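You operate a simulated robot arm through the tools that you are given. There is no shell and no other tool. Be economical: measure what you need, move in short steps, check, and stop when the job is done.

The job below is to be done with a simulated two-armed robot. You get a single attempt, and the scene is never put back.

TASK
Take the lid off the blue box on the top of the green table and lay it down there. Put the pink thick marker from the clear middle of the paste-up desk on the sample and the green thick marker on the top of the wooden cart. Put two of the glue sticks from the top of the cream cabinet on the lower level of the tall shelf. Put the green tray on the top of the sideboard away on the lower level of the tall shelf. Take the small pink box and put it on the blue board. Close the lower sideboard drawer. Pull the top drawer of the duplicator stand open. The order is free. Set down upright: thick marker, glue stick.

Only the result counts: the job must be done as asked and must still hold three seconds after the hand-in. Knocking over, shifting, dropping, spilling or breaking anything else fails it. Lids that push on must go on centred and level and be pressed home; caps that screw on are set level and turned clockwise until they are tight.

THE ROBOT
Two 7-joint arms with two-finger parallel grippers on one trunk, on a base that drives. Base frame: it is fixed to the floor where the robot stands at the start and does not move with it; the origin is under the middle of the robot, x ahead of it, y to its left, z up; the surface under the hand at the start is at about z = 720. Units: mm, rad, N and s.
The left shoulder is at the start at [70, 188, 1090], the right one opposite. With the tool pointing down near the work surface each hand reaches from about 280 to 800 mm from the robot's upright axis, wherever it stands, measured 20 degrees to its own side. Places, roughly: blue board (32x21x1 cm) [-1100, 100, 700]; blue box (17x9x8 cm) [500, -100, 700]; glue stick [-3500, -7750, 1000]; green tray (33x20x6 cm) [2500, 2100, 700]; lower level of the tall shelf [-3400, -8800, 500]; lower sideboard drawer [2200, 2200, 200]; sample [2250, -8000, 750]; small pink box (5x8x3 cm) [2300, 2300, 700]; thick marker [2250, -7750, 750]; top drawer of the duplicator stand [-2700, -1700, 300]; top of the wooden cart [-1100, -6400, 800]. Payload 3.91 kg a hand.
The tool frame of a hand sits at the grasp point between the pads (the TCP): z along the fingers, y along the line on which they close. The tips reach 30 mm beyond it. The gripper opens to 110 mm. The fingers are 20 mm wide and 10 mm thick; the gripper's body (48 by 112 mm) begins 55 mm behind the TCP.
Orientation is that of the tool frame in the base frame, as a unit quaternion [x, y, z, w]. With the fingers straight down and closing along the base's y, the tool's x points along the base's -x, its y along +y and its z along -z.

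THE INTERFACE
- The arms move only by the tool play_rows. It takes "left_deltas", "right_deltas" or both (then of equal length, played together; a hand with none holds still); each is text: rows parted by semicolons, each of 7 numbers parted by spaces: the turn, a rotation vector about the tool's x, y, z in rad, then the shift along the tool's x, y, z in mm, then the closure, from 0 (fully open) to 1 (shut). In form: rx ry rz tx ty tz gripper; .... A call has 1 to 20 rows; each row shifts and turns the commanded pose from where the row before left it, along the tool's axes as they then stand. A row lasts 0.2 s, in which the tool goes at most 50 mm and 0.15 rad; a call with a longer step from one row to the next is refused whole, and so is a gripper value outside its range. Where a pose cannot be reached the arm comes as near as it can. A force on the tool above 40 N (or 10 N above the force at the start of the call, whichever is more), or a blocked arm, ends the call early, and 0.2 s more pass. The fingers move at their own pace (about 72 mm/s each) and stop on an object; they squeeze with about 37 N. The grip force told is the motor's: it shows also when the fingers shut on nothing. Time passes only in rows, and 0.2 s behind the last, so rows that do not move let the fingers close. It gives the time, the measured TCP pose, the force on the tool (base axes), the opening and the grip force at its end, in the units of the frame above (readings bear some noise), with the torque about the TCP (base axes, N m) and any sound that the robot's microphone picked up.
- Cameras (640 x 400 px; columns grow to the right, rows downward): "scene" is now at [133, -25.7, 1327.2]; the picture's right is [-0.31, -0.95, 0.00], its down [-0.58, 0.19, -0.79] and it looks along [0.75, -0.24, -0.61] (base axes); focal length 263 px, centre (320, 200). "left" rides on the left gripper at [72, -17, -103] in its tool frame; the picture's right is [0.23, 0.97, 0.00], its down [-0.76, 0.18, -0.62] and it looks along [-0.61, 0.14, 0.78] (tool axes); focal length 222 px, centre (320, 200). "right" rides on the right gripper at [72, 17, -103] in its tool frame; the picture's right is [-0.23, 0.97, 0.00], its down [-0.76, -0.18, -0.62] and it looks along [-0.61, -0.14, 0.78] (tool axes); focal length 222 px, centre (320, 200). There is no depth. A picture from a camera that has moved, and an enlarged one, comes with that camera's place and axes in the base frame and with its lens. The place of the scene camera against the robot may be out by one fixed shift of up to 18 mm in any direction.
- grab_frame(camera): a new picture of that camera. The clock stands still meanwhile.
- move_column(by): slides the trunk up (or, below 0, down) by that many mm; the arms and the scene camera ride with it, the base frame stays. It gives what a move gives, with no picture.
- drive_base(legs): drives the robot by 1 to 6 legs, each [ahead, turn to the left] in mm and rad, along the robot's own axes; the way and the turn of a leg run together, so that a leg with both is an arc; at most 1500 mm and 3.142 rad a leg. The arms and the cameras ride along, it lands a little off, and it stops where it bumps. It gives what a move gives.
- pan_tilt(pan, tilt): turns the head with the scene camera to pan (to the left, within 1.501 rad either way) and tilt (down, from -0.506 to 1.204), counted from straight ahead of the robot. It gives what a move gives.
- zoom(camera, box): a new picture of the part [left, top, right, bottom] of that camera's present view, enlarged. The clock stands still meanwhile.
- job_done(): hands the job in; it is judged then, once.

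Work in short steps. Places have to be worked out from the pictures, the camera data and where the tool is seen: move nearer, look again, correct. Check each grasp and each placing, and mend what went wrong. You have 217 turns and 220 pictures in all, those below and enlarged ones among them. Open the grippers and draw the arms clear of the work before you hand the job in, unless the task says otherwise; then end with one line.

The tools are called as name(argument=value, ...) on one line, values as JSON. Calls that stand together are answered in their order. play_rows: Moves the arms, as the interface text tells. Its arguments: {"type":"object","properties":{"left_deltas":{"type":"string"},"right_deltas":{"type":"string"}},"required":[]} The other tools are called the same way: move_column (by) slides the trunk up or down; drive_base (legs) drives the base; pan_tilt (pan, tilt) turns the head that bears the scene camera; grab_frame (camera) takes a picture; zoom (camera, box) takes an enlarged picture of a part of a camera's view; job_done () hands the job in.

At the start:

```text
t: 0.0
left_tool_pos: [620.3, 130.5, 1024.1]
left_orientation: [0.0, 1.0, 0.0, 0.0]
left_ft_force: [-0.5, 0.6, 0.9]
left_ft_torque: [-0.03, -0.05, 0.01]
left_gripper_width: 110.2
left_grasp_force: 0.0
right_tool_pos: [475.2, -418.7, 1072.9]
right_orientation: [0.0, 1.0, 0.001, 0.0]
right_ft_force: [0.3, -0.1, 0.1]
right_ft_torque: [-0.01, -0.01, -0.03]
right_gripper_width: 109.9
right_grasp_force: 0.0
trunk travel left (down, up): [-600.0, 340.0]
robot x, y, heading: [-1.4, 1.1, -0.003]
head pan, tilt: [-0.312, 0.658]
```

scene: 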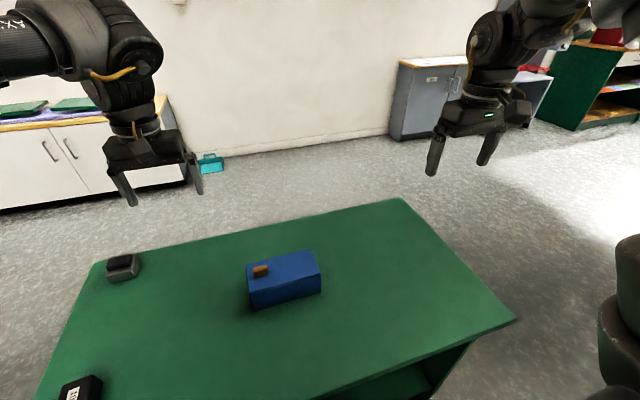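
right: 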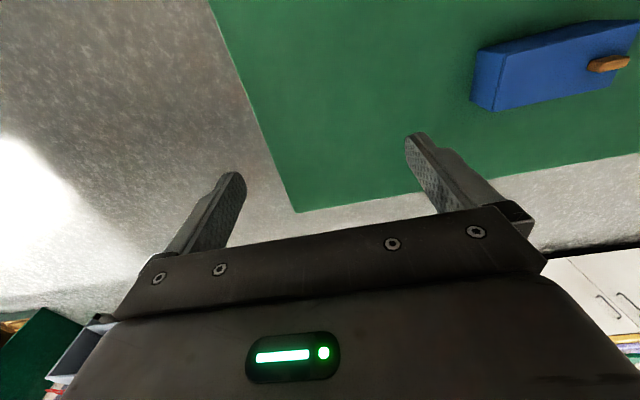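
left: 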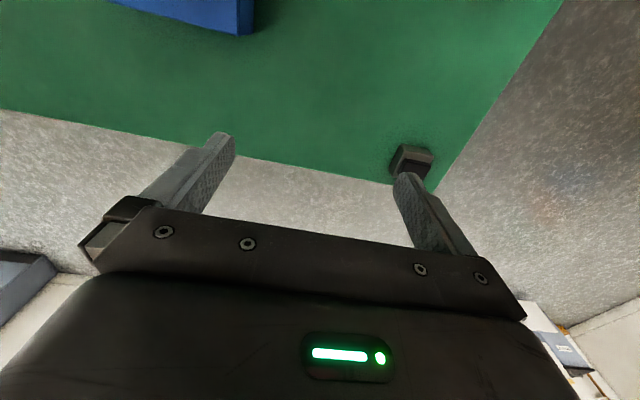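

I start by looking closely at the blue box on the green table to see the lid and its knob.

zoom(camera="scene", box=[220, 230, 350, 320])

grab_frame(camera="scene")

```text
4.44 times, centred on (285, 275) of scene
camera zoom: at [133.0, -25.7, 1327.2], right [-0.31, -0.95, 0.0], down [-0.58, 0.19, -0.79], along [0.75, -0.24, -0.61], focal length 1170 px, centre (476, -133)
```

zoom: 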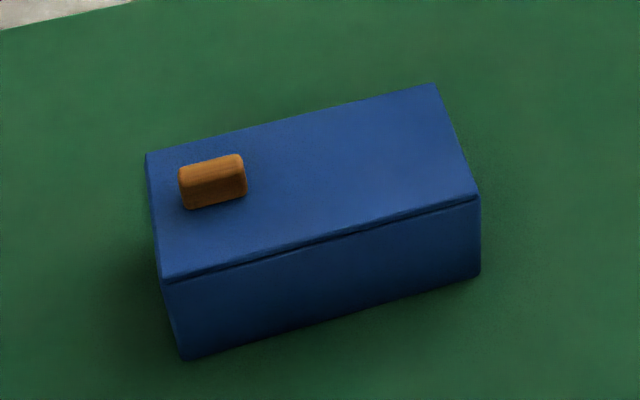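

```text
215 pictures are left
camera scene: at [133.0, -25.7, 1327.2], right [-0.31, -0.95, 0.0], down [-0.58, 0.19, -0.79], along [0.75, -0.24, -0.61], focal length 263 px, centre (320, 200)
```

scene: 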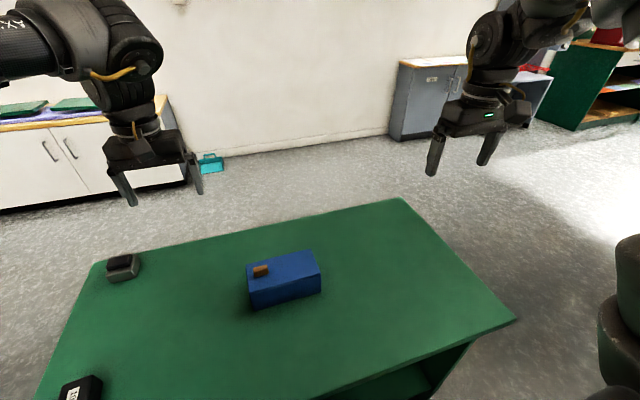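

The box's top spans about x 506–589, y −147…19, with the knob near (551, −13, 810). I bring the left hand above the knob and look with its camera.

play_rows(left_deltas="0 0 0 14 -29 28 0;0 0 0 14 -29 28 0;0 0 0 14 -29 28 0;0 0 0 14 -29 28 0;0 0 0 13 -27 28 0")

grab_frame(camera="left")

```text
t: 1.2
left_tool_pos: [550.4, -15.1, 886.0]
left_orientation: [-0.001, 1.0, 0.0, 0.0]
left_ft_force: [-0.8, -1.0, -0.3]
left_ft_torque: [0.0, 0.01, -0.01]
left_gripper_width: 110.0
left_grasp_force: 0.0
right_tool_pos: [474.8, -419.6, 1072.1]
right_orientation: [-0.001, 1.0, 0.001, 0.0]
right_ft_force: [0.4, 0.3, -0.2]
right_ft_torque: [-0.01, 0.0, -0.01]
right_gripper_width: 110.0
right_grasp_force: 0.1
trunk travel left (down, up): [-600.0, 340.0]
robot x, y, heading: [1.9, -4.8, -0.001]
head pan, tilt: [-0.312, 0.658]
```

```text
214 pictures are left
camera left: at [479.8, -31.5, 989.1], right [-0.23, 0.97, 0.0], down [0.76, 0.18, 0.62], along [0.61, 0.14, -0.78], focal length 222 px, centre (320, 200)
```

left: 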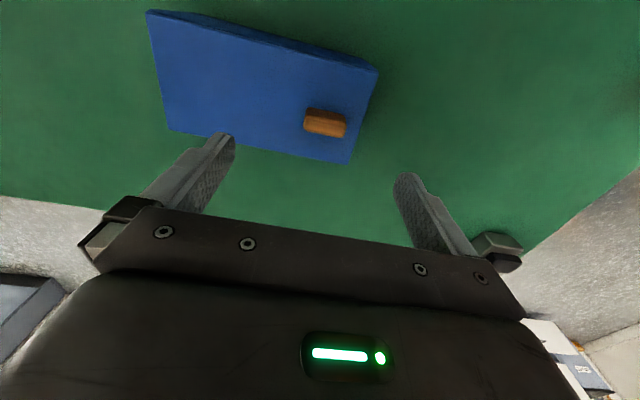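

The wrist camera puts the knob at about (541, −13), box top near z 790–800. I descend so that the tips stop just above the lid and look again.

play_rows(left_deltas="0 0 0 9 2 28 0.3;0 0 0 0 0 26 0.3")

grab_frame(camera="left")

```text
t: 1.8
left_tool_pos: [542.1, -11.7, 832.8]
left_orientation: [-0.001, 1.0, 0.001, 0.0]
left_ft_force: [0.7, 0.5, 0.2]
left_ft_torque: [0.03, 0.0, -0.01]
left_gripper_width: 76.8
left_grasp_force: 0.1
right_tool_pos: [475.4, -419.0, 1072.7]
right_orientation: [0.0, 1.0, 0.0, 0.0]
right_ft_force: [0.2, 0.4, -0.2]
right_ft_torque: [-0.01, 0.01, -0.03]
right_gripper_width: 110.2
right_grasp_force: 0.0
trunk travel left (down, up): [-600.0, 340.0]
robot x, y, heading: [-2.2, -0.1, -0.004]
head pan, tilt: [-0.312, 0.658]
```

```text
213 pictures are left
camera left: at [471.1, -28.4, 935.2], right [-0.23, 0.97, 0.0], down [0.76, 0.18, 0.62], along [0.61, 0.14, -0.78], focal length 222 px, centre (320, 200)
```

left: 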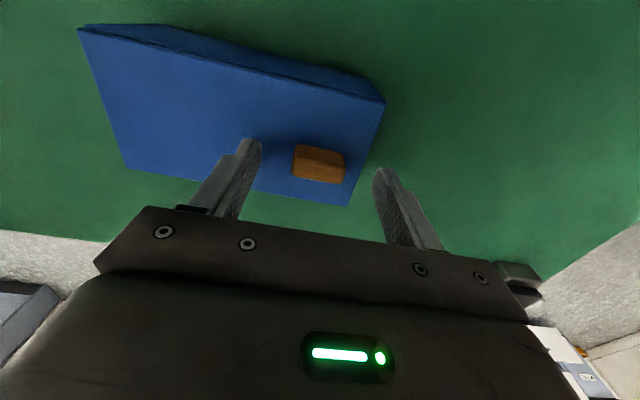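

Fingers straddle the knob; lid top is about z 786. I go down 13 mm and close.

play_rows(left_deltas="0 0 0 0 -1 13 0.3;0 0 0 0 0 0 0.9;0 0 0 0 0 0 1;0 0 0 0 0 0 1;0 0 0 0 0 0 1")

grab_frame(camera="left")

```text
t: 2.4
left_tool_pos: [543.2, -14.5, 826.4]
left_orientation: [0.0, 1.0, -0.006, 0.005]
left_ft_force: [-4.8, 8.4, 25.5]
left_ft_torque: [-1.67, 0.62, 0.14]
left_gripper_width: 67.6
left_grasp_force: 27.6
right_tool_pos: [473.2, -416.7, 1074.7]
right_orientation: [0.0, 1.0, -0.001, 0.0]
right_ft_force: [-0.4, 0.4, -0.5]
right_ft_torque: [-0.02, 0.04, -0.06]
right_gripper_width: 110.0
right_grasp_force: 0.1
trunk travel left (down, up): [-600.0, 340.0]
robot x, y, heading: [-1.1, -1.1, -0.002]
head pan, tilt: [-0.312, 0.658]
stopped in row 3 (left hand): the force on the tool passed its limit at 44 N (the readings are from after the stop); the commanded pose is now the measured one
```

```text
212 pictures are left
camera left: at [470.5, -29.2, 928.8], right [-0.23, 0.97, -0.01], down [0.76, 0.19, 0.63], along [0.61, 0.13, -0.78], focal length 222 px, centre (320, 200)
```

left: 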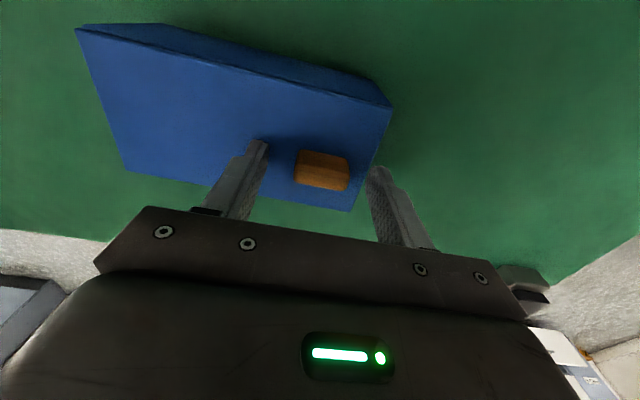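

The tips touch the lid already (lid top ≈ z 797). I back up 5 mm, then close.

play_rows(left_deltas="0 0 0 0 1 -5 0.35;0 0 0 0 0 0 0.5;0 0 0 0 0 0 0.7;0 0 0 0 0 0 1;0 0 0 0 0 0 1")

grab_frame(camera="left")

```text
t: 3.6
left_tool_pos: [544.9, -14.6, 826.7]
left_orientation: [0.0, 1.0, -0.005, 0.003]
left_ft_force: [0.3, 0.0, -0.1]
left_ft_torque: [0.06, 0.0, 0.01]
left_gripper_width: 32.8
left_grasp_force: 36.5
right_tool_pos: [474.0, -418.3, 1074.1]
right_orientation: [0.0, 1.0, 0.0, 0.0]
right_ft_force: [-0.3, -0.1, -0.7]
right_ft_torque: [0.02, -0.01, 0.02]
right_gripper_width: 109.7
right_grasp_force: 0.1
trunk travel left (down, up): [-600.0, 340.0]
robot x, y, heading: [-2.6, 3.5, 0.002]
head pan, tilt: [-0.312, 0.658]
heard: snap
```

```text
211 pictures are left
camera left: at [471.9, -29.0, 930.1], right [-0.23, 0.97, -0.01], down [0.76, 0.18, 0.63], along [0.61, 0.13, -0.78], focal length 222 px, centre (320, 200)
```

left: 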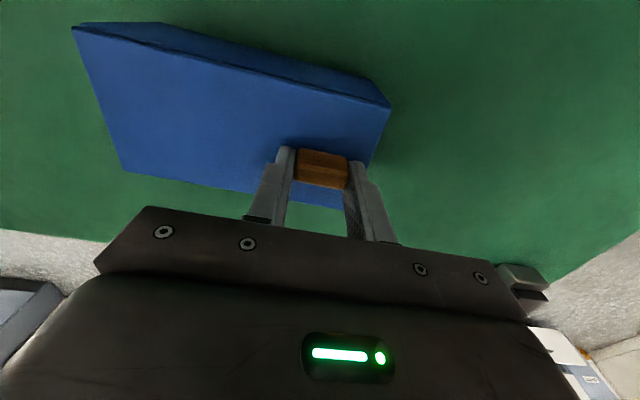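

The knob is held (width 32.8). I lift slowly.

play_rows(left_deltas="0 0 0 0 0 -5 1;0 0 0 0 0 -8 1;0 0 0 0 0 -15 1;0 0 0 0 0 -20 1")

grab_frame(camera="left")

zoom(camera="scene", box=[190, 180, 390, 320])

```text
t: 4.6
left_tool_pos: [544.0, -13.3, 873.7]
left_orientation: [0.001, 1.0, -0.005, 0.003]
left_ft_force: [0.3, -0.3, -0.7]
left_ft_torque: [0.0, -0.01, 0.02]
left_gripper_width: 0.0
left_grasp_force: 37.1
right_tool_pos: [474.7, -418.7, 1072.6]
right_orientation: [0.0, 1.0, 0.0, 0.0]
right_ft_force: [0.1, -0.3, 0.3]
right_ft_torque: [0.01, -0.01, -0.01]
right_gripper_width: 110.2
right_grasp_force: 0.2
trunk travel left (down, up): [-600.0, 340.0]
robot x, y, heading: [-0.1, 3.4, 0.006]
head pan, tilt: [-0.312, 0.658]
```

```text
210 pictures are left
camera left: at [472.1, -29.1, 977.7], right [-0.23, 0.97, -0.01], down [0.76, 0.18, 0.63], along [0.61, 0.13, -0.78], focal length 222 px, centre (320, 200)
```

left: 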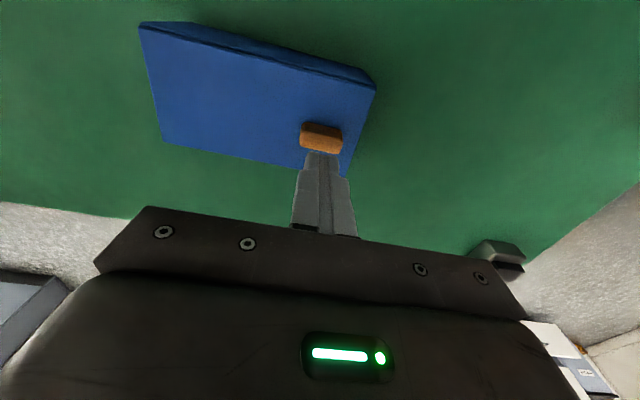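

```text
2.86 times, centred on (290, 250) of scene
camera zoom: at [132.3, -25.9, 1327.3], right [-0.31, -0.95, 0.0], down [-0.58, 0.19, -0.79], along [0.75, -0.24, -0.61], focal length 752 px, centre (406, 57)
```

zoom: 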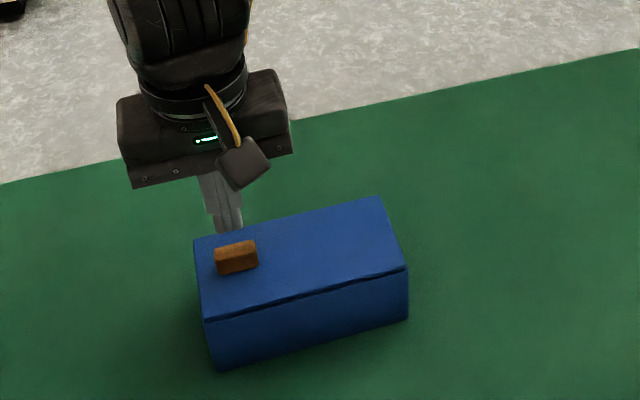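

The fingers slipped off upward: the grip was too shallow. I reopen and come down again with finer readings of height.

play_rows(left_deltas="0 0 0 4 0 0 0.5;0 0 0 0 0 0 0.5;0 0 0 0 0 22 0.5;0 0 0 0 0 22 0.5;0 0 0 0 0 2 0.5;0 0 0 0 0 0 0.5")

zoom(camera="left", box=[220, 90, 420, 215])

```text
t: 6.0
left_tool_pos: [540.7, -13.7, 829.7]
left_orientation: [0.0, 1.0, -0.004, 0.002]
left_ft_force: [-0.2, 0.4, 0.7]
left_ft_torque: [0.03, 0.0, 0.02]
left_gripper_width: 55.0
left_grasp_force: 0.0
right_tool_pos: [474.9, -417.4, 1071.8]
right_orientation: [0.001, 1.0, 0.0, 0.0]
right_ft_force: [0.7, 0.0, 0.2]
right_ft_torque: [0.0, 0.0, 0.0]
right_gripper_width: 110.2
right_grasp_force: 0.1
trunk travel left (down, up): [-600.0, 340.0]
robot x, y, heading: [-4.9, 2.1, -0.0]
head pan, tilt: [-0.312, 0.658]
```

```text
3.20 times, centred on (320, 152) of left
camera zoom: at [468.3, -29.7, 932.6], right [-0.23, 0.97, -0.01], down [0.76, 0.18, 0.63], along [0.61, 0.13, -0.78], focal length 711 px, centre (320, 352)
```

zoom: 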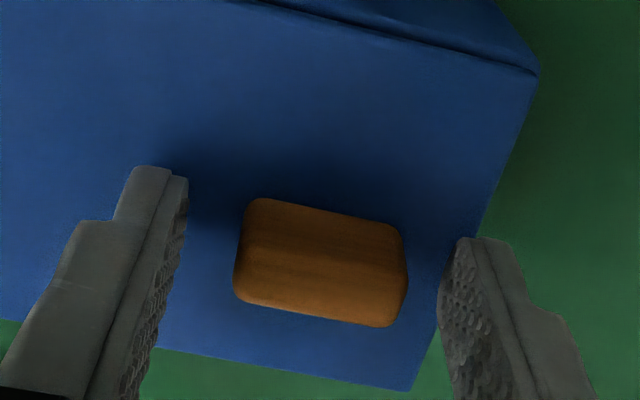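

The tips look just above the lid with no force yet. I go down 1.5 mm at a time.

play_rows(left_deltas="0 0 0 0 0 2 0.5;0 0 0 0 0 0 0.5")

play_rows(left_deltas="0 0 0 0 0 1.5 0.5;0 0 0 0 0 0 0.5")

play_rows(left_deltas="0 0 0 0 0 1.5 0.5;0 0 0 0 0 0 0.5")

```text
t: 6.6
left_tool_pos: [540.0, -13.9, 827.6]
left_orientation: [0.0, 1.0, -0.005, 0.004]
left_ft_force: [-1.0, -0.7, -0.6]
left_ft_torque: [0.0, -0.01, -0.01]
left_gripper_width: 55.0
left_grasp_force: 0.1
right_tool_pos: [475.9, -419.0, 1072.7]
right_orientation: [0.0, 1.0, 0.0, 0.0]
right_ft_force: [-0.8, -1.2, 0.0]
right_ft_torque: [0.01, 0.01, -0.01]
right_gripper_width: 109.9
right_grasp_force: 0.1
trunk travel left (down, up): [-600.0, 340.0]
robot x, y, heading: [1.3, 2.0, 0.0]
head pan, tilt: [-0.312, 0.658]
```

```text
t: 7.2
left_tool_pos: [540.9, -14.6, 825.9]
left_orientation: [0.0, 1.0, -0.004, 0.004]
left_ft_force: [-0.4, 0.7, 4.0]
left_ft_torque: [0.12, 0.03, 0.04]
left_gripper_width: 55.0
left_grasp_force: 0.0
right_tool_pos: [473.6, -418.0, 1073.4]
right_orientation: [-0.001, 1.0, 0.001, 0.0]
right_ft_force: [-0.1, 0.2, -0.1]
right_ft_torque: [-0.02, 0.01, 0.0]
right_gripper_width: 109.9
right_grasp_force: 0.0
trunk travel left (down, up): [-600.0, 340.0]
robot x, y, heading: [0.8, -1.6, 0.001]
head pan, tilt: [-0.312, 0.658]
heard: snap
```

```text
t: 7.8
left_tool_pos: [539.2, -14.9, 825.2]
left_orientation: [0.0, 1.0, -0.005, 0.004]
left_ft_force: [2.0, 0.5, 16.2]
left_ft_torque: [0.5, 0.0, -0.02]
left_gripper_width: 55.5
left_grasp_force: 0.1
right_tool_pos: [473.4, -418.4, 1073.1]
right_orientation: [0.0, 1.0, 0.0, 0.001]
right_ft_force: [0.1, -0.4, 0.2]
right_ft_torque: [0.04, 0.02, 0.01]
right_gripper_width: 109.9
right_grasp_force: 0.1
trunk travel left (down, up): [-600.0, 340.0]
robot x, y, heading: [1.8, -1.6, 0.002]
head pan, tilt: [-0.312, 0.658]
```

Contact begins at TCP z ≈ 826. The lid seems to snap on. I lift 1.5 mm, close firmly, and then pull slowly watching force.

play_rows(left_deltas="0 0 0 0 0 -2.2 0.6;0 0 0 0 0 0 0.7;0 0 0 0 0 0 1;0 0 0 0 0 0 1;0 0 0 0 0 0 1;0 0 0 0 0 0 1")

play_rows(left_deltas="0 0 0 0 0 -2 1;0 0 0 0 0 -2 1;0 0 0 0 0 -1 1")

zoom(camera="left", box=[60, 0, 420, 225])

```text
t: 9.2
left_tool_pos: [540.0, -15.8, 827.4]
left_orientation: [-0.001, 1.0, -0.004, 0.002]
left_ft_force: [-0.4, -3.5, 7.9]
left_ft_torque: [0.0, 0.3, 0.11]
left_gripper_width: 32.8
left_grasp_force: 37.0
right_tool_pos: [475.1, -419.9, 1073.3]
right_orientation: [0.001, 1.0, 0.0, 0.0]
right_ft_force: [-0.1, 0.1, -0.5]
right_ft_torque: [-0.05, 0.01, -0.03]
right_gripper_width: 110.0
right_grasp_force: 0.0
trunk travel left (down, up): [-600.0, 340.0]
robot x, y, heading: [-1.2, -1.0, 0.003]
head pan, tilt: [-0.312, 0.658]
```

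```text
t: 10.0
left_tool_pos: [540.0, -13.7, 831.0]
left_orientation: [0.0, 1.0, -0.004, 0.003]
left_ft_force: [-0.1, 0.2, -2.3]
left_ft_torque: [0.08, 0.0, -0.01]
left_gripper_width: 32.8
left_grasp_force: 36.8
right_tool_pos: [474.5, -418.1, 1072.0]
right_orientation: [0.0, 1.0, 0.0, 0.0]
right_ft_force: [0.1, 0.3, -0.4]
right_ft_torque: [-0.04, -0.01, 0.01]
right_gripper_width: 110.1
right_grasp_force: 0.1
trunk travel left (down, up): [-600.0, 340.0]
robot x, y, heading: [1.2, 1.2, 0.002]
head pan, tilt: [-0.312, 0.658]
```

```text
1.78 times, centred on (240, 112) of left
camera zoom: at [467.9, -28.8, 934.1], right [-0.23, 0.97, -0.01], down [0.76, 0.18, 0.63], along [0.61, 0.14, -0.78], focal length 395 px, centre (462, 356)
```

zoom: 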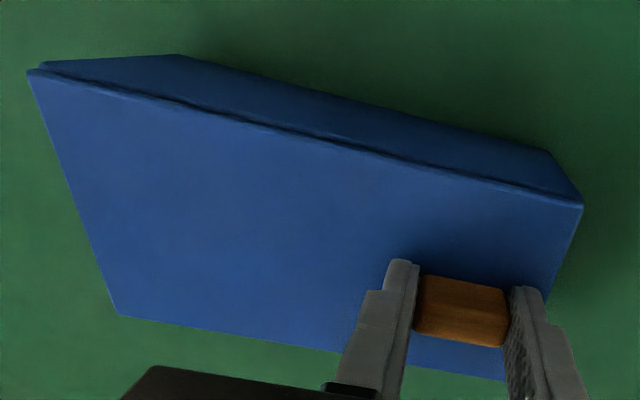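

The grip holds (32.8) with −2 N on the tool; it may be slightly raised. I lift another 10 mm and look.

play_rows(left_deltas="0 0 0 0 0 -3 1;0 0 0 0 0 -3 1;0 0 0 0 0 -4 1")

zoom(camera="left", box=[60, 0, 420, 225])

```text
t: 10.8
left_tool_pos: [540.8, -13.8, 841.5]
left_orientation: [0.0, 1.0, -0.004, 0.003]
left_ft_force: [-1.3, -1.0, -1.3]
left_ft_torque: [0.13, -0.01, 0.02]
left_gripper_width: 32.6
left_grasp_force: 37.3
right_tool_pos: [475.6, -419.0, 1073.2]
right_orientation: [0.0, 1.0, 0.0, 0.0]
right_ft_force: [0.3, -0.4, -0.4]
right_ft_torque: [0.01, -0.02, 0.02]
right_gripper_width: 109.9
right_grasp_force: 0.0
trunk travel left (down, up): [-600.0, 340.0]
robot x, y, heading: [-2.8, -0.4, 0.002]
head pan, tilt: [-0.312, 0.658]
```

```text
1.78 times, centred on (240, 112) of left
camera zoom: at [468.0, -28.9, 944.3], right [-0.23, 0.97, -0.01], down [0.76, 0.18, 0.63], along [0.61, 0.13, -0.78], focal length 395 px, centre (462, 356)
```

zoom: 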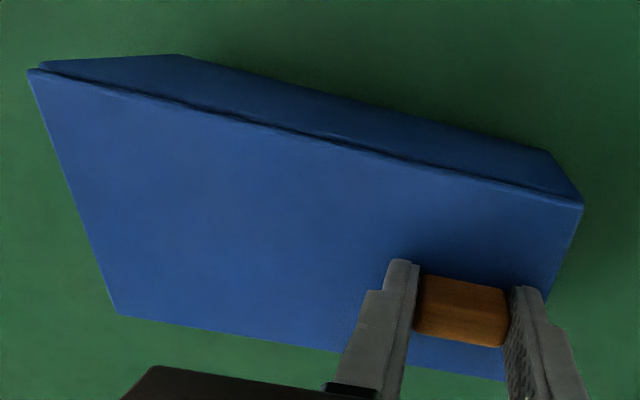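

The box's view in the wrist picture has not changed at all, so maybe the entire box rises. I check with the scene camera.

zoom(camera="scene", box=[190, 180, 390, 320])

```text
2.86 times, centred on (290, 250) of scene
camera zoom: at [133.0, -25.9, 1327.2], right [-0.31, -0.95, 0.0], down [-0.58, 0.19, -0.79], along [0.75, -0.24, -0.61], focal length 752 px, centre (406, 57)
```

zoom: 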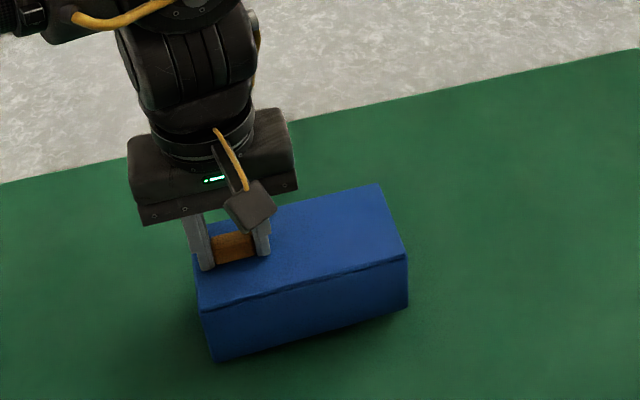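

The lid is snapped tight: the entire box came up 15 mm. I set it back down, keep the knob held, and turn the right hand to grip the box body low from the right.

play_rows(left_deltas="0 0 0 0 0 5 1;0 0 0 0 0 5 1;0 0 0 0 0 3 1;0 0 0 0 0 1.5 1;0 0 0 0 0 0 1;0 0 0 0 0 0 1;0 0 0 0 0 0 1;0 0 0 0 0 0 1;0 0 0 0 0 0 1;0 0 0 0 0 0 1;0 0 0 0 0 0 1;0 0 0 0 0 0 1;0 0 0 0 0 0 1;0 0 0 0 0 0 1;0 0 0 0 0 0 1;0 0 0 0 0 0 1;0 0 0 0 0 0 1;0 0 0 0 0 0 1", right_deltas="0 0 0.1428 0 0 0 0;0 0 0.1428 0 0 0 0;0 0 0.1428 0 0 0 0;0 0 0.1428 0 0 0 0;0 0 0.1428 0 0 0 0;0 0 0.1428 0 0 0 0;0 0 0.1428 0 0 0 0;0 0 0.1428 0 0 0 0;0 0 0.1428 0 0 0 0;0 0 0.1428 0 0 0 0;0 0 0.1428 0 0 0 0;0 0.1496 0 0 0 0 0;0 0.1496 0 0 0 0 0;0 0.1496 0 0 0 0 0;0 0.1496 0 0 0 0 0;0 0.1496 0 0 0 0 0;0 0.1496 0 0 0 0 0;0 0.1496 0 0 0 0 0")

grab_frame(camera="scene")

grab_frame(camera="right")

```text
t: 13.8
left_tool_pos: [541.0, -14.1, 826.5]
left_orientation: [0.0, 1.0, -0.003, 0.003]
left_ft_force: [-0.1, -0.5, -1.6]
left_ft_torque: [0.12, -0.02, -0.03]
left_gripper_width: 32.8
left_grasp_force: 37.0
right_tool_pos: [314.2, -717.7, 1125.1]
right_orientation: [0.701, 0.69, 0.118, -0.137]
right_ft_force: [-0.4, -9.5, -102.8]
right_ft_torque: [-1.31, 2.36, -0.22]
right_gripper_width: 109.8
right_grasp_force: 0.1
right hand out of reach, approached as far as the arm can: row 1, 2, 3, 4, 5, 6, 7, 8, 9, 10, 11
trunk travel left (down, up): [-600.0, 340.0]
robot x, y, heading: [-0.8, -2.0, 0.001]
head pan, tilt: [-0.312, 0.658]
stopped in row 14 (right hand): the force on the tool passed its limit at 315 N (the readings are from after the stop); the commanded pose is now the measured one
```

```text
204 pictures are left
camera scene: at [133.4, -27.4, 1327.2], right [-0.31, -0.95, 0.0], down [-0.58, 0.19, -0.79], along [0.75, -0.24, -0.61], focal length 263 px, centre (320, 200)
```

scene: 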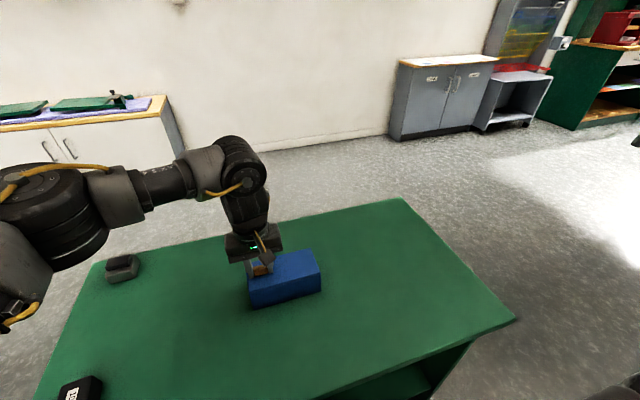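

```text
203 pictures are left
camera right: at [334.9, -687.4, 1247.1], right [0.97, -0.22, -0.11], down [-0.18, -0.93, 0.32], along [-0.17, -0.29, -0.94], focal length 222 px, centre (320, 200)
```

right: 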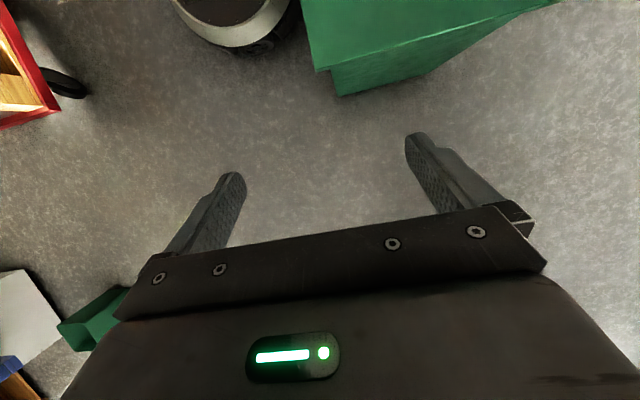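

The right hand swung to reach the yaw and met a load. I take a resting reading and look around it before moving.

play_rows(right_deltas="0 0 0 0 0 0 0;0 0 0 0 0 0 0")

pan_tilt(pan=-1.2, tilt=0.5)

grab_frame(camera="scene")

```text
t: 14.4
left_tool_pos: [539.4, -14.1, 825.7]
left_orientation: [0.0, 1.0, -0.005, 0.003]
left_ft_force: [-0.8, 1.0, -0.8]
left_ft_torque: [0.09, 0.01, 0.0]
left_gripper_width: 32.7
left_grasp_force: 37.2
right_tool_pos: [313.8, -717.0, 1126.8]
right_orientation: [0.7, 0.691, 0.118, -0.137]
right_ft_force: [4.3, 3.3, -110.3]
right_ft_torque: [-3.41, 3.25, -0.06]
right_gripper_width: 109.9
right_grasp_force: 0.1
trunk travel left (down, up): [-600.0, 340.0]
robot x, y, heading: [1.0, -3.8, -0.002]
head pan, tilt: [-0.312, 0.658]
```

```text
t: 15.6
left_tool_pos: [538.8, -13.3, 826.5]
left_orientation: [0.0, 1.0, -0.004, 0.003]
left_ft_force: [0.4, 0.5, -1.9]
left_ft_torque: [0.09, 0.01, 0.0]
left_gripper_width: 33.0
left_grasp_force: 37.0
right_tool_pos: [313.6, -716.2, 1125.5]
right_orientation: [0.7, 0.691, 0.118, -0.136]
right_ft_force: [-4.1, 4.9, -109.8]
right_ft_torque: [-3.6, 2.02, 0.18]
right_gripper_width: 110.1
right_grasp_force: 0.0
trunk travel left (down, up): [-600.0, 340.0]
robot x, y, heading: [-0.4, -1.1, -0.003]
head pan, tilt: [-1.201, 0.499]
```

```text
202 pictures are left
camera scene: at [83.8, -84.2, 1341.4], right [-0.93, -0.36, 0.0], down [-0.17, 0.45, -0.88], along [0.32, -0.82, -0.48], focal length 263 px, centre (320, 200)
```

scene: 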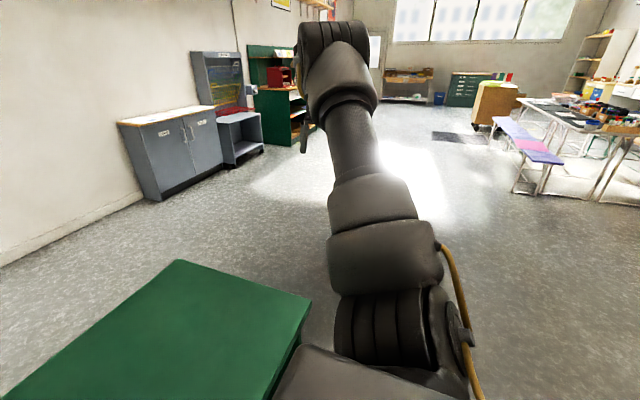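

The right arm is only jammed against itself, nothing else near. I move the hand down and toward the table to relax it.

play_rows(right_deltas="0 0 0 10 8 18 0;0 0 0 20 17 30 0;0 0 0 23 17 35 0;0 0 0 23 17 35 0;0 0 0 23 17 35 0;0 0 0 23 17 35 0")

grab_frame(camera="scene")

```text
t: 16.6
left_tool_pos: [540.3, -12.1, 826.6]
left_orientation: [0.0, 1.0, -0.005, 0.003]
left_ft_force: [0.4, 0.8, -0.7]
left_ft_torque: [0.1, 0.03, 0.0]
left_gripper_width: 32.9
left_grasp_force: 36.5
right_tool_pos: [392.4, -656.4, 1079.5]
right_orientation: [0.698, 0.694, 0.108, -0.139]
right_ft_force: [4.9, 3.2, -76.4]
right_ft_torque: [-2.39, 3.11, 0.0]
right_gripper_width: 110.1
right_grasp_force: 0.1
right hand out of reach, approached as far as the arm can: row 3, 4, 5
trunk travel left (down, up): [-600.0, 340.0]
robot x, y, heading: [1.9, -1.3, 0.003]
head pan, tilt: [-1.201, 0.499]
stopped in row 5 (right hand): the force on the tool passed its limit at 235 N (the readings are from after the stop); the commanded pose is now the measured one
```

```text
201 pictures are left
camera scene: at [83.8, -84.2, 1341.4], right [-0.93, -0.36, 0.0], down [-0.17, 0.45, -0.88], along [0.32, -0.82, -0.48], focal length 263 px, centre (320, 200)
```

scene: 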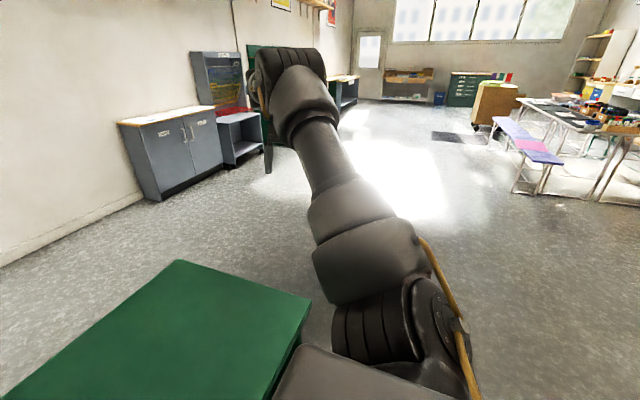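

This wrist yaw folds the gripper against its own forearm. I undo the tilt and then the yaw.

play_rows(right_deltas="0 -0.12 0 0 0 0 0;0 -0.12 0 0 0 0 0;0 -0.12 0 0 0 0 0;0 0 -0.14 0 0 0 0;0 0 -0.14 0 0 0 0;0 0 -0.14 0 0 0 0;0 0 -0.14 0 0 0 0;0 0 -0.14 0 0 0 0;0 0 -0.14 0 0 0 0;0 0 -0.14 0 0 0 0;0 0 -0.14 0 0 0 0;0 0 -0.14 0 0 0 0;0 0 -0.14 0 0 0 0;0 0 -0.14 0 0 0 0")

grab_frame(camera="scene")

```text
t: 19.6
left_tool_pos: [540.4, -13.4, 827.6]
left_orientation: [0.0, 1.0, -0.004, 0.003]
left_ft_force: [-0.2, 1.0, -1.6]
left_ft_torque: [0.08, 0.01, 0.02]
left_gripper_width: 32.8
left_grasp_force: 36.5
right_tool_pos: [425.9, -706.1, 1120.7]
right_orientation: [0.013, 1.0, -0.002, -0.021]
right_ft_force: [0.3, 0.7, 0.1]
right_ft_torque: [0.01, -0.02, 0.02]
right_gripper_width: 109.9
right_grasp_force: 0.0
right hand out of reach, approached as far as the arm can: row 1, 2, 3
trunk travel left (down, up): [-600.0, 340.0]
robot x, y, heading: [1.5, 1.1, -0.001]
head pan, tilt: [-1.201, 0.499]
```

```text
200 pictures are left
camera scene: at [83.7, -84.3, 1341.4], right [-0.93, -0.36, 0.0], down [-0.17, 0.45, -0.88], along [0.32, -0.82, -0.48], focal length 263 px, centre (320, 200)
```

scene: 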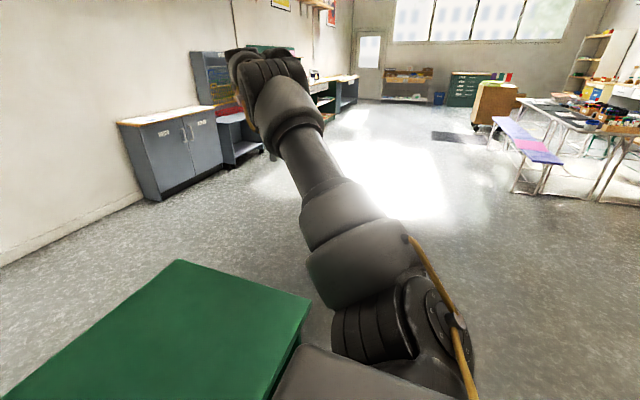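

Free again in the default pose. I bring the right hand near the box's right end, then try the opposite yaw (−90°).

play_rows(right_deltas="0 0 0 -6 40 18.5 0;0 0 0 -6 40 18.5 0;0 0 0 -6 40 18.5 0;0 0 0 -6 40 18.5 0;0 0 0 -6 40 18.5 0;0 0 0 -6 40 18.5 0;0 0 0 -6 40 18.5 0;0 0 0 -6 40 18.5 0;0 0 0 -6 36 18.5 0")

play_rows(right_deltas="0 0 -0.143 0 0 0 0;0 0 -0.143 0 0 0 0;0 0 -0.143 0 0 0 0;0 0 -0.143 0 0 0 0;0 0 -0.143 0 0 0 0;0 0 -0.143 0 0 0 0;0 0 -0.143 0 0 0 0;0 0 -0.143 0 0 0 0;0 0 -0.143 0 0 0 0;0 0 -0.143 0 0 0 0;0 0 -0.141 0 0 0 0")

grab_frame(camera="right")

```text
t: 21.6
left_tool_pos: [540.5, -12.6, 827.0]
left_orientation: [-0.001, 1.0, -0.005, 0.003]
left_ft_force: [-1.1, 0.3, -0.3]
left_ft_torque: [0.1, 0.03, 0.03]
left_gripper_width: 32.8
left_grasp_force: 37.3
right_tool_pos: [623.1, -483.1, 1063.6]
right_orientation: [0.014, 0.999, -0.019, -0.027]
right_ft_force: [0.1, 0.6, -0.4]
right_ft_torque: [0.0, -0.02, 0.0]
right_gripper_width: 110.1
right_grasp_force: 0.0
right hand out of reach, approached as far as the arm can: row 1, 2, 3, 4, 5, 6, 7, 8, 9
trunk travel left (down, up): [-600.0, 340.0]
robot x, y, heading: [0.7, -2.8, 0.003]
head pan, tilt: [-1.201, 0.499]
```

```text
t: 24.0
left_tool_pos: [539.9, -12.6, 826.9]
left_orientation: [0.0, 1.0, -0.004, 0.003]
left_ft_force: [0.0, 0.0, -1.4]
left_ft_torque: [0.09, -0.01, -0.01]
left_gripper_width: 32.7
left_grasp_force: 37.2
right_tool_pos: [613.8, -497.7, 1077.6]
right_orientation: [-0.698, 0.716, 0.011, -0.021]
right_ft_force: [-0.4, 0.8, -0.2]
right_ft_torque: [0.03, -0.01, 0.01]
right_gripper_width: 109.8
right_grasp_force: 0.0
right hand out of reach, approached as far as the arm can: row 1, 2
trunk travel left (down, up): [-600.0, 340.0]
robot x, y, heading: [3.0, -2.5, -0.004]
head pan, tilt: [-1.201, 0.499]
```

```text
199 pictures are left
camera right: at [598.9, -567.0, 1181.8], right [-0.97, 0.25, 0.04], down [0.22, 0.77, 0.6], along [0.12, 0.59, -0.8], focal length 222 px, centre (320, 200)
```

right: 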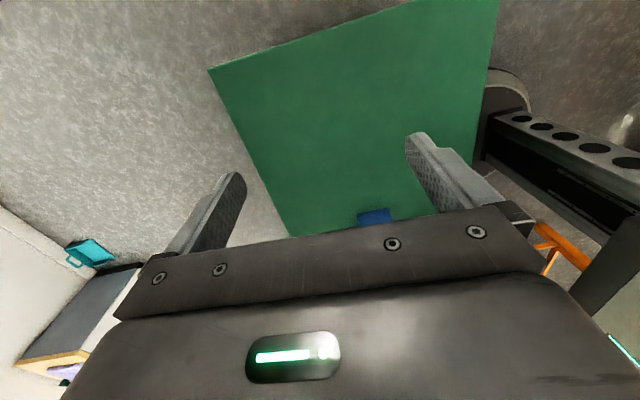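

The −90° yaw works. I move the right hand to about 130 mm above the box's right end.

play_rows(right_deltas="0 0 0 -41 8.3 16.4 0;0 0 0 -41 8.3 16.4 0;0 0 0 -41 8.3 16.4 0;0 0 0 -41 8.3 16.4 0;0 0 0 -41 8.3 16.4 0;0 0 0 -41 8.3 16.4 0;0 0 0 -41 8.3 16.4 0;0 0 0 -41 8.3 16.4 0")

grab_frame(camera="right")

pan_tilt(pan=-0.25, tilt=0.75)

grab_frame(camera="scene")

```text
t: 25.8
left_tool_pos: [540.6, -12.7, 826.8]
left_orientation: [0.001, 1.0, -0.004, 0.003]
left_ft_force: [-0.9, 0.6, 0.4]
left_ft_torque: [0.02, 0.02, -0.01]
left_gripper_width: 32.8
left_grasp_force: 36.9
right_tool_pos: [640.5, -386.5, 1087.9]
right_orientation: [-0.696, 0.716, -0.01, -0.056]
right_ft_force: [0.6, -0.2, 0.9]
right_ft_torque: [-0.05, -0.01, 0.01]
right_gripper_width: 110.3
right_grasp_force: 0.1
right hand out of reach, approached as far as the arm can: row 1, 2, 3, 4, 5, 6, 7, 8
trunk travel left (down, up): [-600.0, 340.0]
robot x, y, heading: [-1.7, 1.2, -0.003]
head pan, tilt: [-1.201, 0.499]
heard: snap
```

```text
198 pictures are left
camera right: at [629.0, -449.0, 1199.5], right [-0.97, 0.26, 0.04], down [0.24, 0.81, 0.54], along [0.1, 0.53, -0.84], focal length 222 px, centre (320, 200)
```

right: 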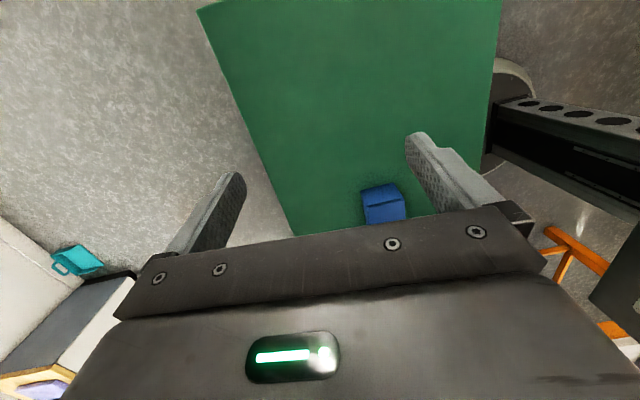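

```text
t: 27.1
left_tool_pos: [540.9, -13.2, 826.1]
left_orientation: [0.0, 1.0, -0.003, 0.002]
left_ft_force: [-0.4, 0.2, -0.2]
left_ft_torque: [0.0, 0.01, 0.02]
left_gripper_width: 32.9
left_grasp_force: 37.1
right_tool_pos: [640.8, -387.7, 1088.8]
right_orientation: [-0.696, 0.716, -0.01, -0.056]
right_ft_force: [-0.1, -0.3, -0.7]
right_ft_torque: [-0.01, 0.0, 0.0]
right_gripper_width: 109.8
right_grasp_force: 0.0
trunk travel left (down, up): [-600.0, 340.0]
robot x, y, heading: [2.7, -0.5, -0.002]
head pan, tilt: [-0.25, 0.75]
```

```text
197 pictures are left
camera scene: at [131.1, -19.9, 1319.5], right [-0.25, -0.97, 0.0], down [-0.66, 0.17, -0.73], along [0.71, -0.18, -0.68], focal length 263 px, centre (320, 200)
```

scene: 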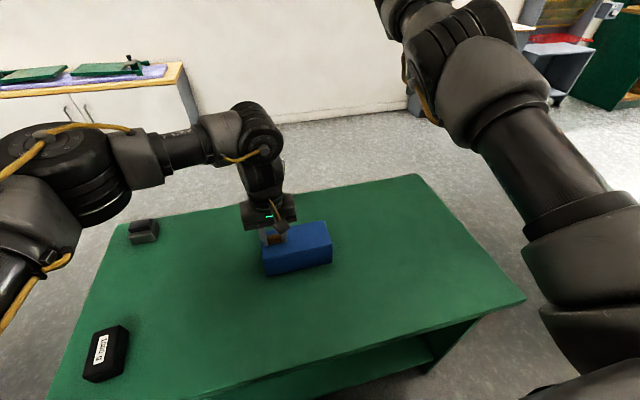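

The right arm is stuck in a stretched posture. I command it back outward and undo the yaw, to regain the comfortable elbow posture it had at the start.

play_rows(right_deltas="0 0 0 45 0 -16 0;0 0 0 45 0 -16 0;0 0 0 45 0 -16 0;0 0 0 45 0 -16 0;0 0 0 45 0 -16 0;0 0 0.15 20 0 0 0;0 0 0.15 0 0 0 0;0 0 0.15 0 0 0 0;0 0 0.15 0 0 0 0;0 0 0.15 0 0 0 0;0 0 0.15 0 0 0 0;0 0 0.15 0 0 0 0;0 0 0.15 0 0 0 0;0 0 0.15 0 0 0 0;0 0 0.15 0 0 0 0;0 0 0.07 0 0 0 0;0 0 0 0 0 0 0")

grab_frame(camera="scene")

```text
t: 30.7
left_tool_pos: [540.5, -13.8, 825.6]
left_orientation: [-0.001, 1.0, -0.004, 0.002]
left_ft_force: [-0.8, 0.0, -0.9]
left_ft_torque: [0.03, 0.01, 0.04]
left_gripper_width: 32.7
left_grasp_force: 37.2
right_tool_pos: [608.6, -555.0, 1152.6]
right_orientation: [0.014, 0.999, -0.028, -0.028]
right_ft_force: [0.6, -0.1, 0.4]
right_ft_torque: [0.01, 0.0, 0.0]
right_gripper_width: 110.1
right_grasp_force: 0.0
right hand out of reach, approached as far as the arm can: row 2, 3, 4, 5, 6
trunk travel left (down, up): [-600.0, 340.0]
robot x, y, heading: [-1.1, -1.2, 0.004]
head pan, tilt: [-0.25, 0.75]
```

```text
196 pictures are left
camera scene: at [131.1, -19.8, 1319.5], right [-0.25, -0.97, 0.0], down [-0.66, 0.17, -0.73], along [0.71, -0.18, -0.68], focal length 263 px, centre (320, 200)
```

scene: 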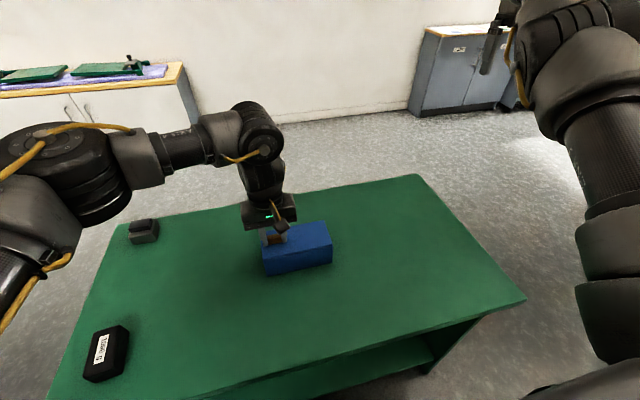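

I try walking it back toward its starting pose in the default orientation.

play_rows(right_deltas="0 0 0 26 26 16 0;0 0 0 26 26 16 0;0 0 0 26 26 16 0;0 0 0 26 26 16 0;0 0 0 26 26 16 0;0 0 0 0 0 0 0")

```text
t: 32.1
left_tool_pos: [539.8, -13.2, 826.3]
left_orientation: [0.0, 1.0, -0.005, 0.002]
left_ft_force: [1.0, -0.3, -0.3]
left_ft_torque: [0.0, 0.01, 0.02]
left_gripper_width: 32.7
left_grasp_force: 37.4
right_tool_pos: [581.8, -468.8, 1149.3]
right_orientation: [0.012, 0.999, -0.028, -0.03]
right_ft_force: [0.0, -0.3, -1.1]
right_ft_torque: [0.0, 0.02, 0.03]
right_gripper_width: 110.0
right_grasp_force: 0.1
right hand out of reach, approached as far as the arm can: row 2, 3, 4, 5
trunk travel left (down, up): [-600.0, 340.0]
robot x, y, heading: [-1.5, 1.2, -0.005]
head pan, tilt: [-0.25, 0.75]
```

It slides sideways but not inward. I try inward with a rise.

play_rows(right_deltas="0 0 0 20 0 -25 0;0 0 0 20 0 -25 0;0 0 0 25 0 -15 0;0 0 0 30 0 0 0;0 0 0 30 0 0 0;0 0 0 30 0 0 0;0 0 0 0 0 0 0")

grab_frame(camera="scene")

```text
t: 33.7
left_tool_pos: [541.3, -13.6, 825.5]
left_orientation: [-0.001, 1.0, -0.003, 0.003]
left_ft_force: [0.1, 0.6, 1.9]
left_ft_torque: [0.11, -0.05, 0.04]
left_gripper_width: 32.9
left_grasp_force: 36.9
right_tool_pos: [473.5, -447.1, 1256.6]
right_orientation: [0.014, 0.999, -0.029, -0.03]
right_ft_force: [-0.4, -0.7, -0.1]
right_ft_torque: [0.01, -0.02, 0.04]
right_gripper_width: 110.0
right_grasp_force: 0.1
right hand out of reach, approached as far as the arm can: row 4, 5, 6
trunk travel left (down, up): [-600.0, 340.0]
robot x, y, heading: [-0.5, 1.7, -0.004]
head pan, tilt: [-0.25, 0.75]
```

```text
195 pictures are left
camera scene: at [132.2, -20.6, 1319.3], right [-0.25, -0.97, 0.0], down [-0.66, 0.17, -0.73], along [0.71, -0.18, -0.68], focal length 263 px, centre (320, 200)
```

scene: 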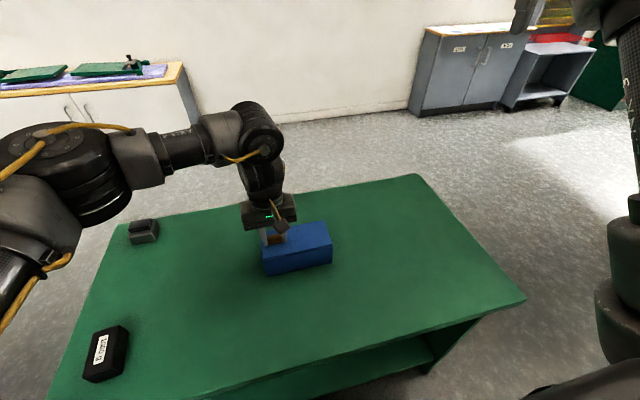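

The elbow seems locked straight. I command a long inward move to force it to bend.

play_rows(right_deltas="0 0 0 29 18 20 0;0 0 0 29 18 20 0;0 0 0 29 18 20 0;0 0 0 29 18 20 0;0 0 0 29 18 20 0;0 0 0 29 18 20 0;0 0 0 29 18 20 0;0 0 0 29 18 20 0;0 0 0 0 0 0 0")

```text
t: 35.7
left_tool_pos: [540.5, -13.4, 827.2]
left_orientation: [0.0, 1.0, -0.004, 0.003]
left_ft_force: [-0.8, 0.4, -0.7]
left_ft_torque: [0.0, 0.01, 0.03]
left_gripper_width: 32.9
left_grasp_force: 36.4
right_tool_pos: [456.2, -425.5, 1269.0]
right_orientation: [0.013, 0.999, -0.029, -0.029]
right_ft_force: [-0.5, 0.0, -0.2]
right_ft_torque: [0.01, 0.0, 0.01]
right_gripper_width: 110.2
right_grasp_force: 0.1
right hand out of reach, approached as far as the arm can: row 1, 2, 3, 4, 5, 6, 7, 8
trunk travel left (down, up): [-600.0, 340.0]
robot x, y, heading: [-0.8, -3.5, 0.002]
head pan, tilt: [-0.25, 0.75]
```

I try freeing the wrist: pitch the fingers forward, then move inward.

play_rows(right_deltas="0 -0.15 0 0 0 0 0;0 -0.15 0 0 0 0 0;0 -0.15 0 0 0 0 0;0 -0.15 0 0 0 0 0;0 0 0 0 0 0 0")

play_rows(right_deltas="0 0 0 30 10 20 0;0 0 0 30 10 20 0;0 0 0 30 10 20 0;0 0 0 0 0 0 0")

pan_tilt(pan=-0.9, tilt=0.1)

grab_frame(camera="scene")

```text
t: 36.9
left_tool_pos: [541.3, -14.1, 825.8]
left_orientation: [0.0, 1.0, -0.004, 0.002]
left_ft_force: [-1.4, -0.6, 2.6]
left_ft_torque: [0.1, -0.05, 0.02]
left_gripper_width: 33.0
left_grasp_force: 36.8
right_tool_pos: [423.2, -552.9, 1394.7]
right_orientation: [0.005, 0.97, -0.029, 0.241]
right_ft_force: [0.7, 0.0, -0.6]
right_ft_torque: [-0.01, 0.02, -0.02]
right_gripper_width: 109.9
right_grasp_force: 0.1
right hand out of reach, approached as far as the arm can: row 1, 2, 3, 4
trunk travel left (down, up): [-600.0, 340.0]
robot x, y, heading: [1.4, -1.3, -0.0]
head pan, tilt: [-0.25, 0.75]
```

```text
t: 37.9
left_tool_pos: [540.1, -13.9, 826.7]
left_orientation: [0.0, 1.0, -0.004, 0.003]
left_ft_force: [0.5, -0.7, -1.2]
left_ft_torque: [0.01, -0.02, -0.03]
left_gripper_width: 32.6
left_grasp_force: 37.5
right_tool_pos: [392.1, -570.8, 1395.3]
right_orientation: [0.004, 0.97, -0.029, 0.241]
right_ft_force: [0.3, -0.8, -0.9]
right_ft_torque: [0.03, -0.02, 0.05]
right_gripper_width: 109.9
right_grasp_force: 0.1
right hand out of reach, approached as far as the arm can: row 1, 2, 3
trunk travel left (down, up): [-600.0, 340.0]
robot x, y, heading: [-0.9, 0.5, 0.002]
head pan, tilt: [-0.25, 0.75]
```

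```text
t: 38.9
left_tool_pos: [540.0, -12.9, 827.1]
left_orientation: [0.0, 1.0, -0.003, 0.003]
left_ft_force: [0.8, 0.4, 0.4]
left_ft_torque: [-0.01, 0.01, -0.01]
left_gripper_width: 32.9
left_grasp_force: 37.6
right_tool_pos: [394.2, -572.7, 1393.1]
right_orientation: [0.005, 0.97, -0.029, 0.241]
right_ft_force: [0.8, 0.3, 0.3]
right_ft_torque: [0.04, 0.01, 0.0]
right_gripper_width: 109.9
right_grasp_force: 0.0
trunk travel left (down, up): [-600.0, 340.0]
robot x, y, heading: [-0.8, -0.3, -0.001]
head pan, tilt: [-0.901, 0.099]
```

```text
194 pictures are left
camera scene: at [108.0, -71.4, 1378.4], right [-0.78, -0.62, 0.0], down [-0.06, 0.08, -0.99], along [0.62, -0.78, -0.1], focal length 263 px, centre (320, 200)
```

scene: 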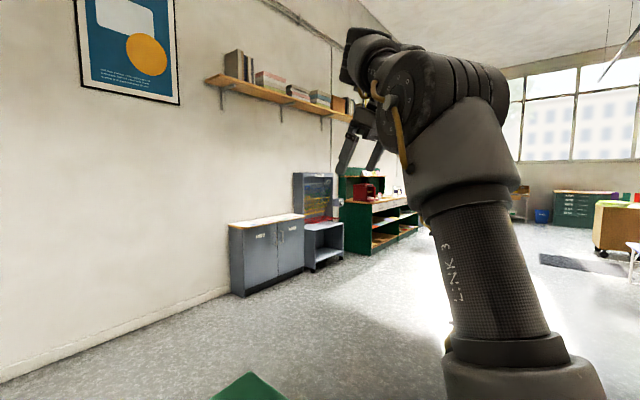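

Pitching forward drove it the wrong way, so I pitch the other way and move down/inward.

play_rows(right_deltas="0 0.15 0 0 0 0 0;0 0.15 0 0 0 0 0;0 0.15 0 0 0 0 0;0 0.15 0 0 0 0 0;0 0.15 0 0 0 0 0;0 0.15 0 0 0 0 0;0 0.15 0 0 0 0 0;0 0.15 0 0 0 0 0;0 0 0 0 0 0 0")

grab_frame(camera="scene")

```text
t: 40.9
left_tool_pos: [538.4, -16.8, 827.6]
left_orientation: [0.001, 1.0, -0.003, 0.003]
left_ft_force: [0.1, -0.5, 0.0]
left_ft_torque: [0.01, 0.0, 0.04]
left_gripper_width: 32.8
left_grasp_force: 37.2
right_tool_pos: [397.9, -438.9, 1272.4]
right_orientation: [0.019, 0.938, -0.024, -0.344]
right_ft_force: [-0.2, -1.3, 0.0]
right_ft_torque: [0.04, -0.01, -0.07]
right_gripper_width: 110.0
right_grasp_force: 0.0
right hand out of reach, approached as far as the arm can: row 4, 5, 6, 7, 8
trunk travel left (down, up): [-600.0, 340.0]
robot x, y, heading: [3.7, 3.6, -0.002]
head pan, tilt: [-0.901, 0.099]
```

```text
193 pictures are left
camera scene: at [106.0, -75.6, 1378.3], right [-0.78, -0.62, 0.0], down [-0.06, 0.08, -0.99], along [0.62, -0.78, -0.1], focal length 263 px, centre (320, 200)
```

scene: 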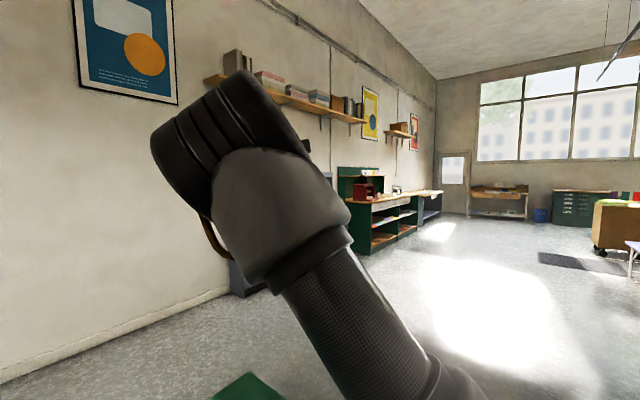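

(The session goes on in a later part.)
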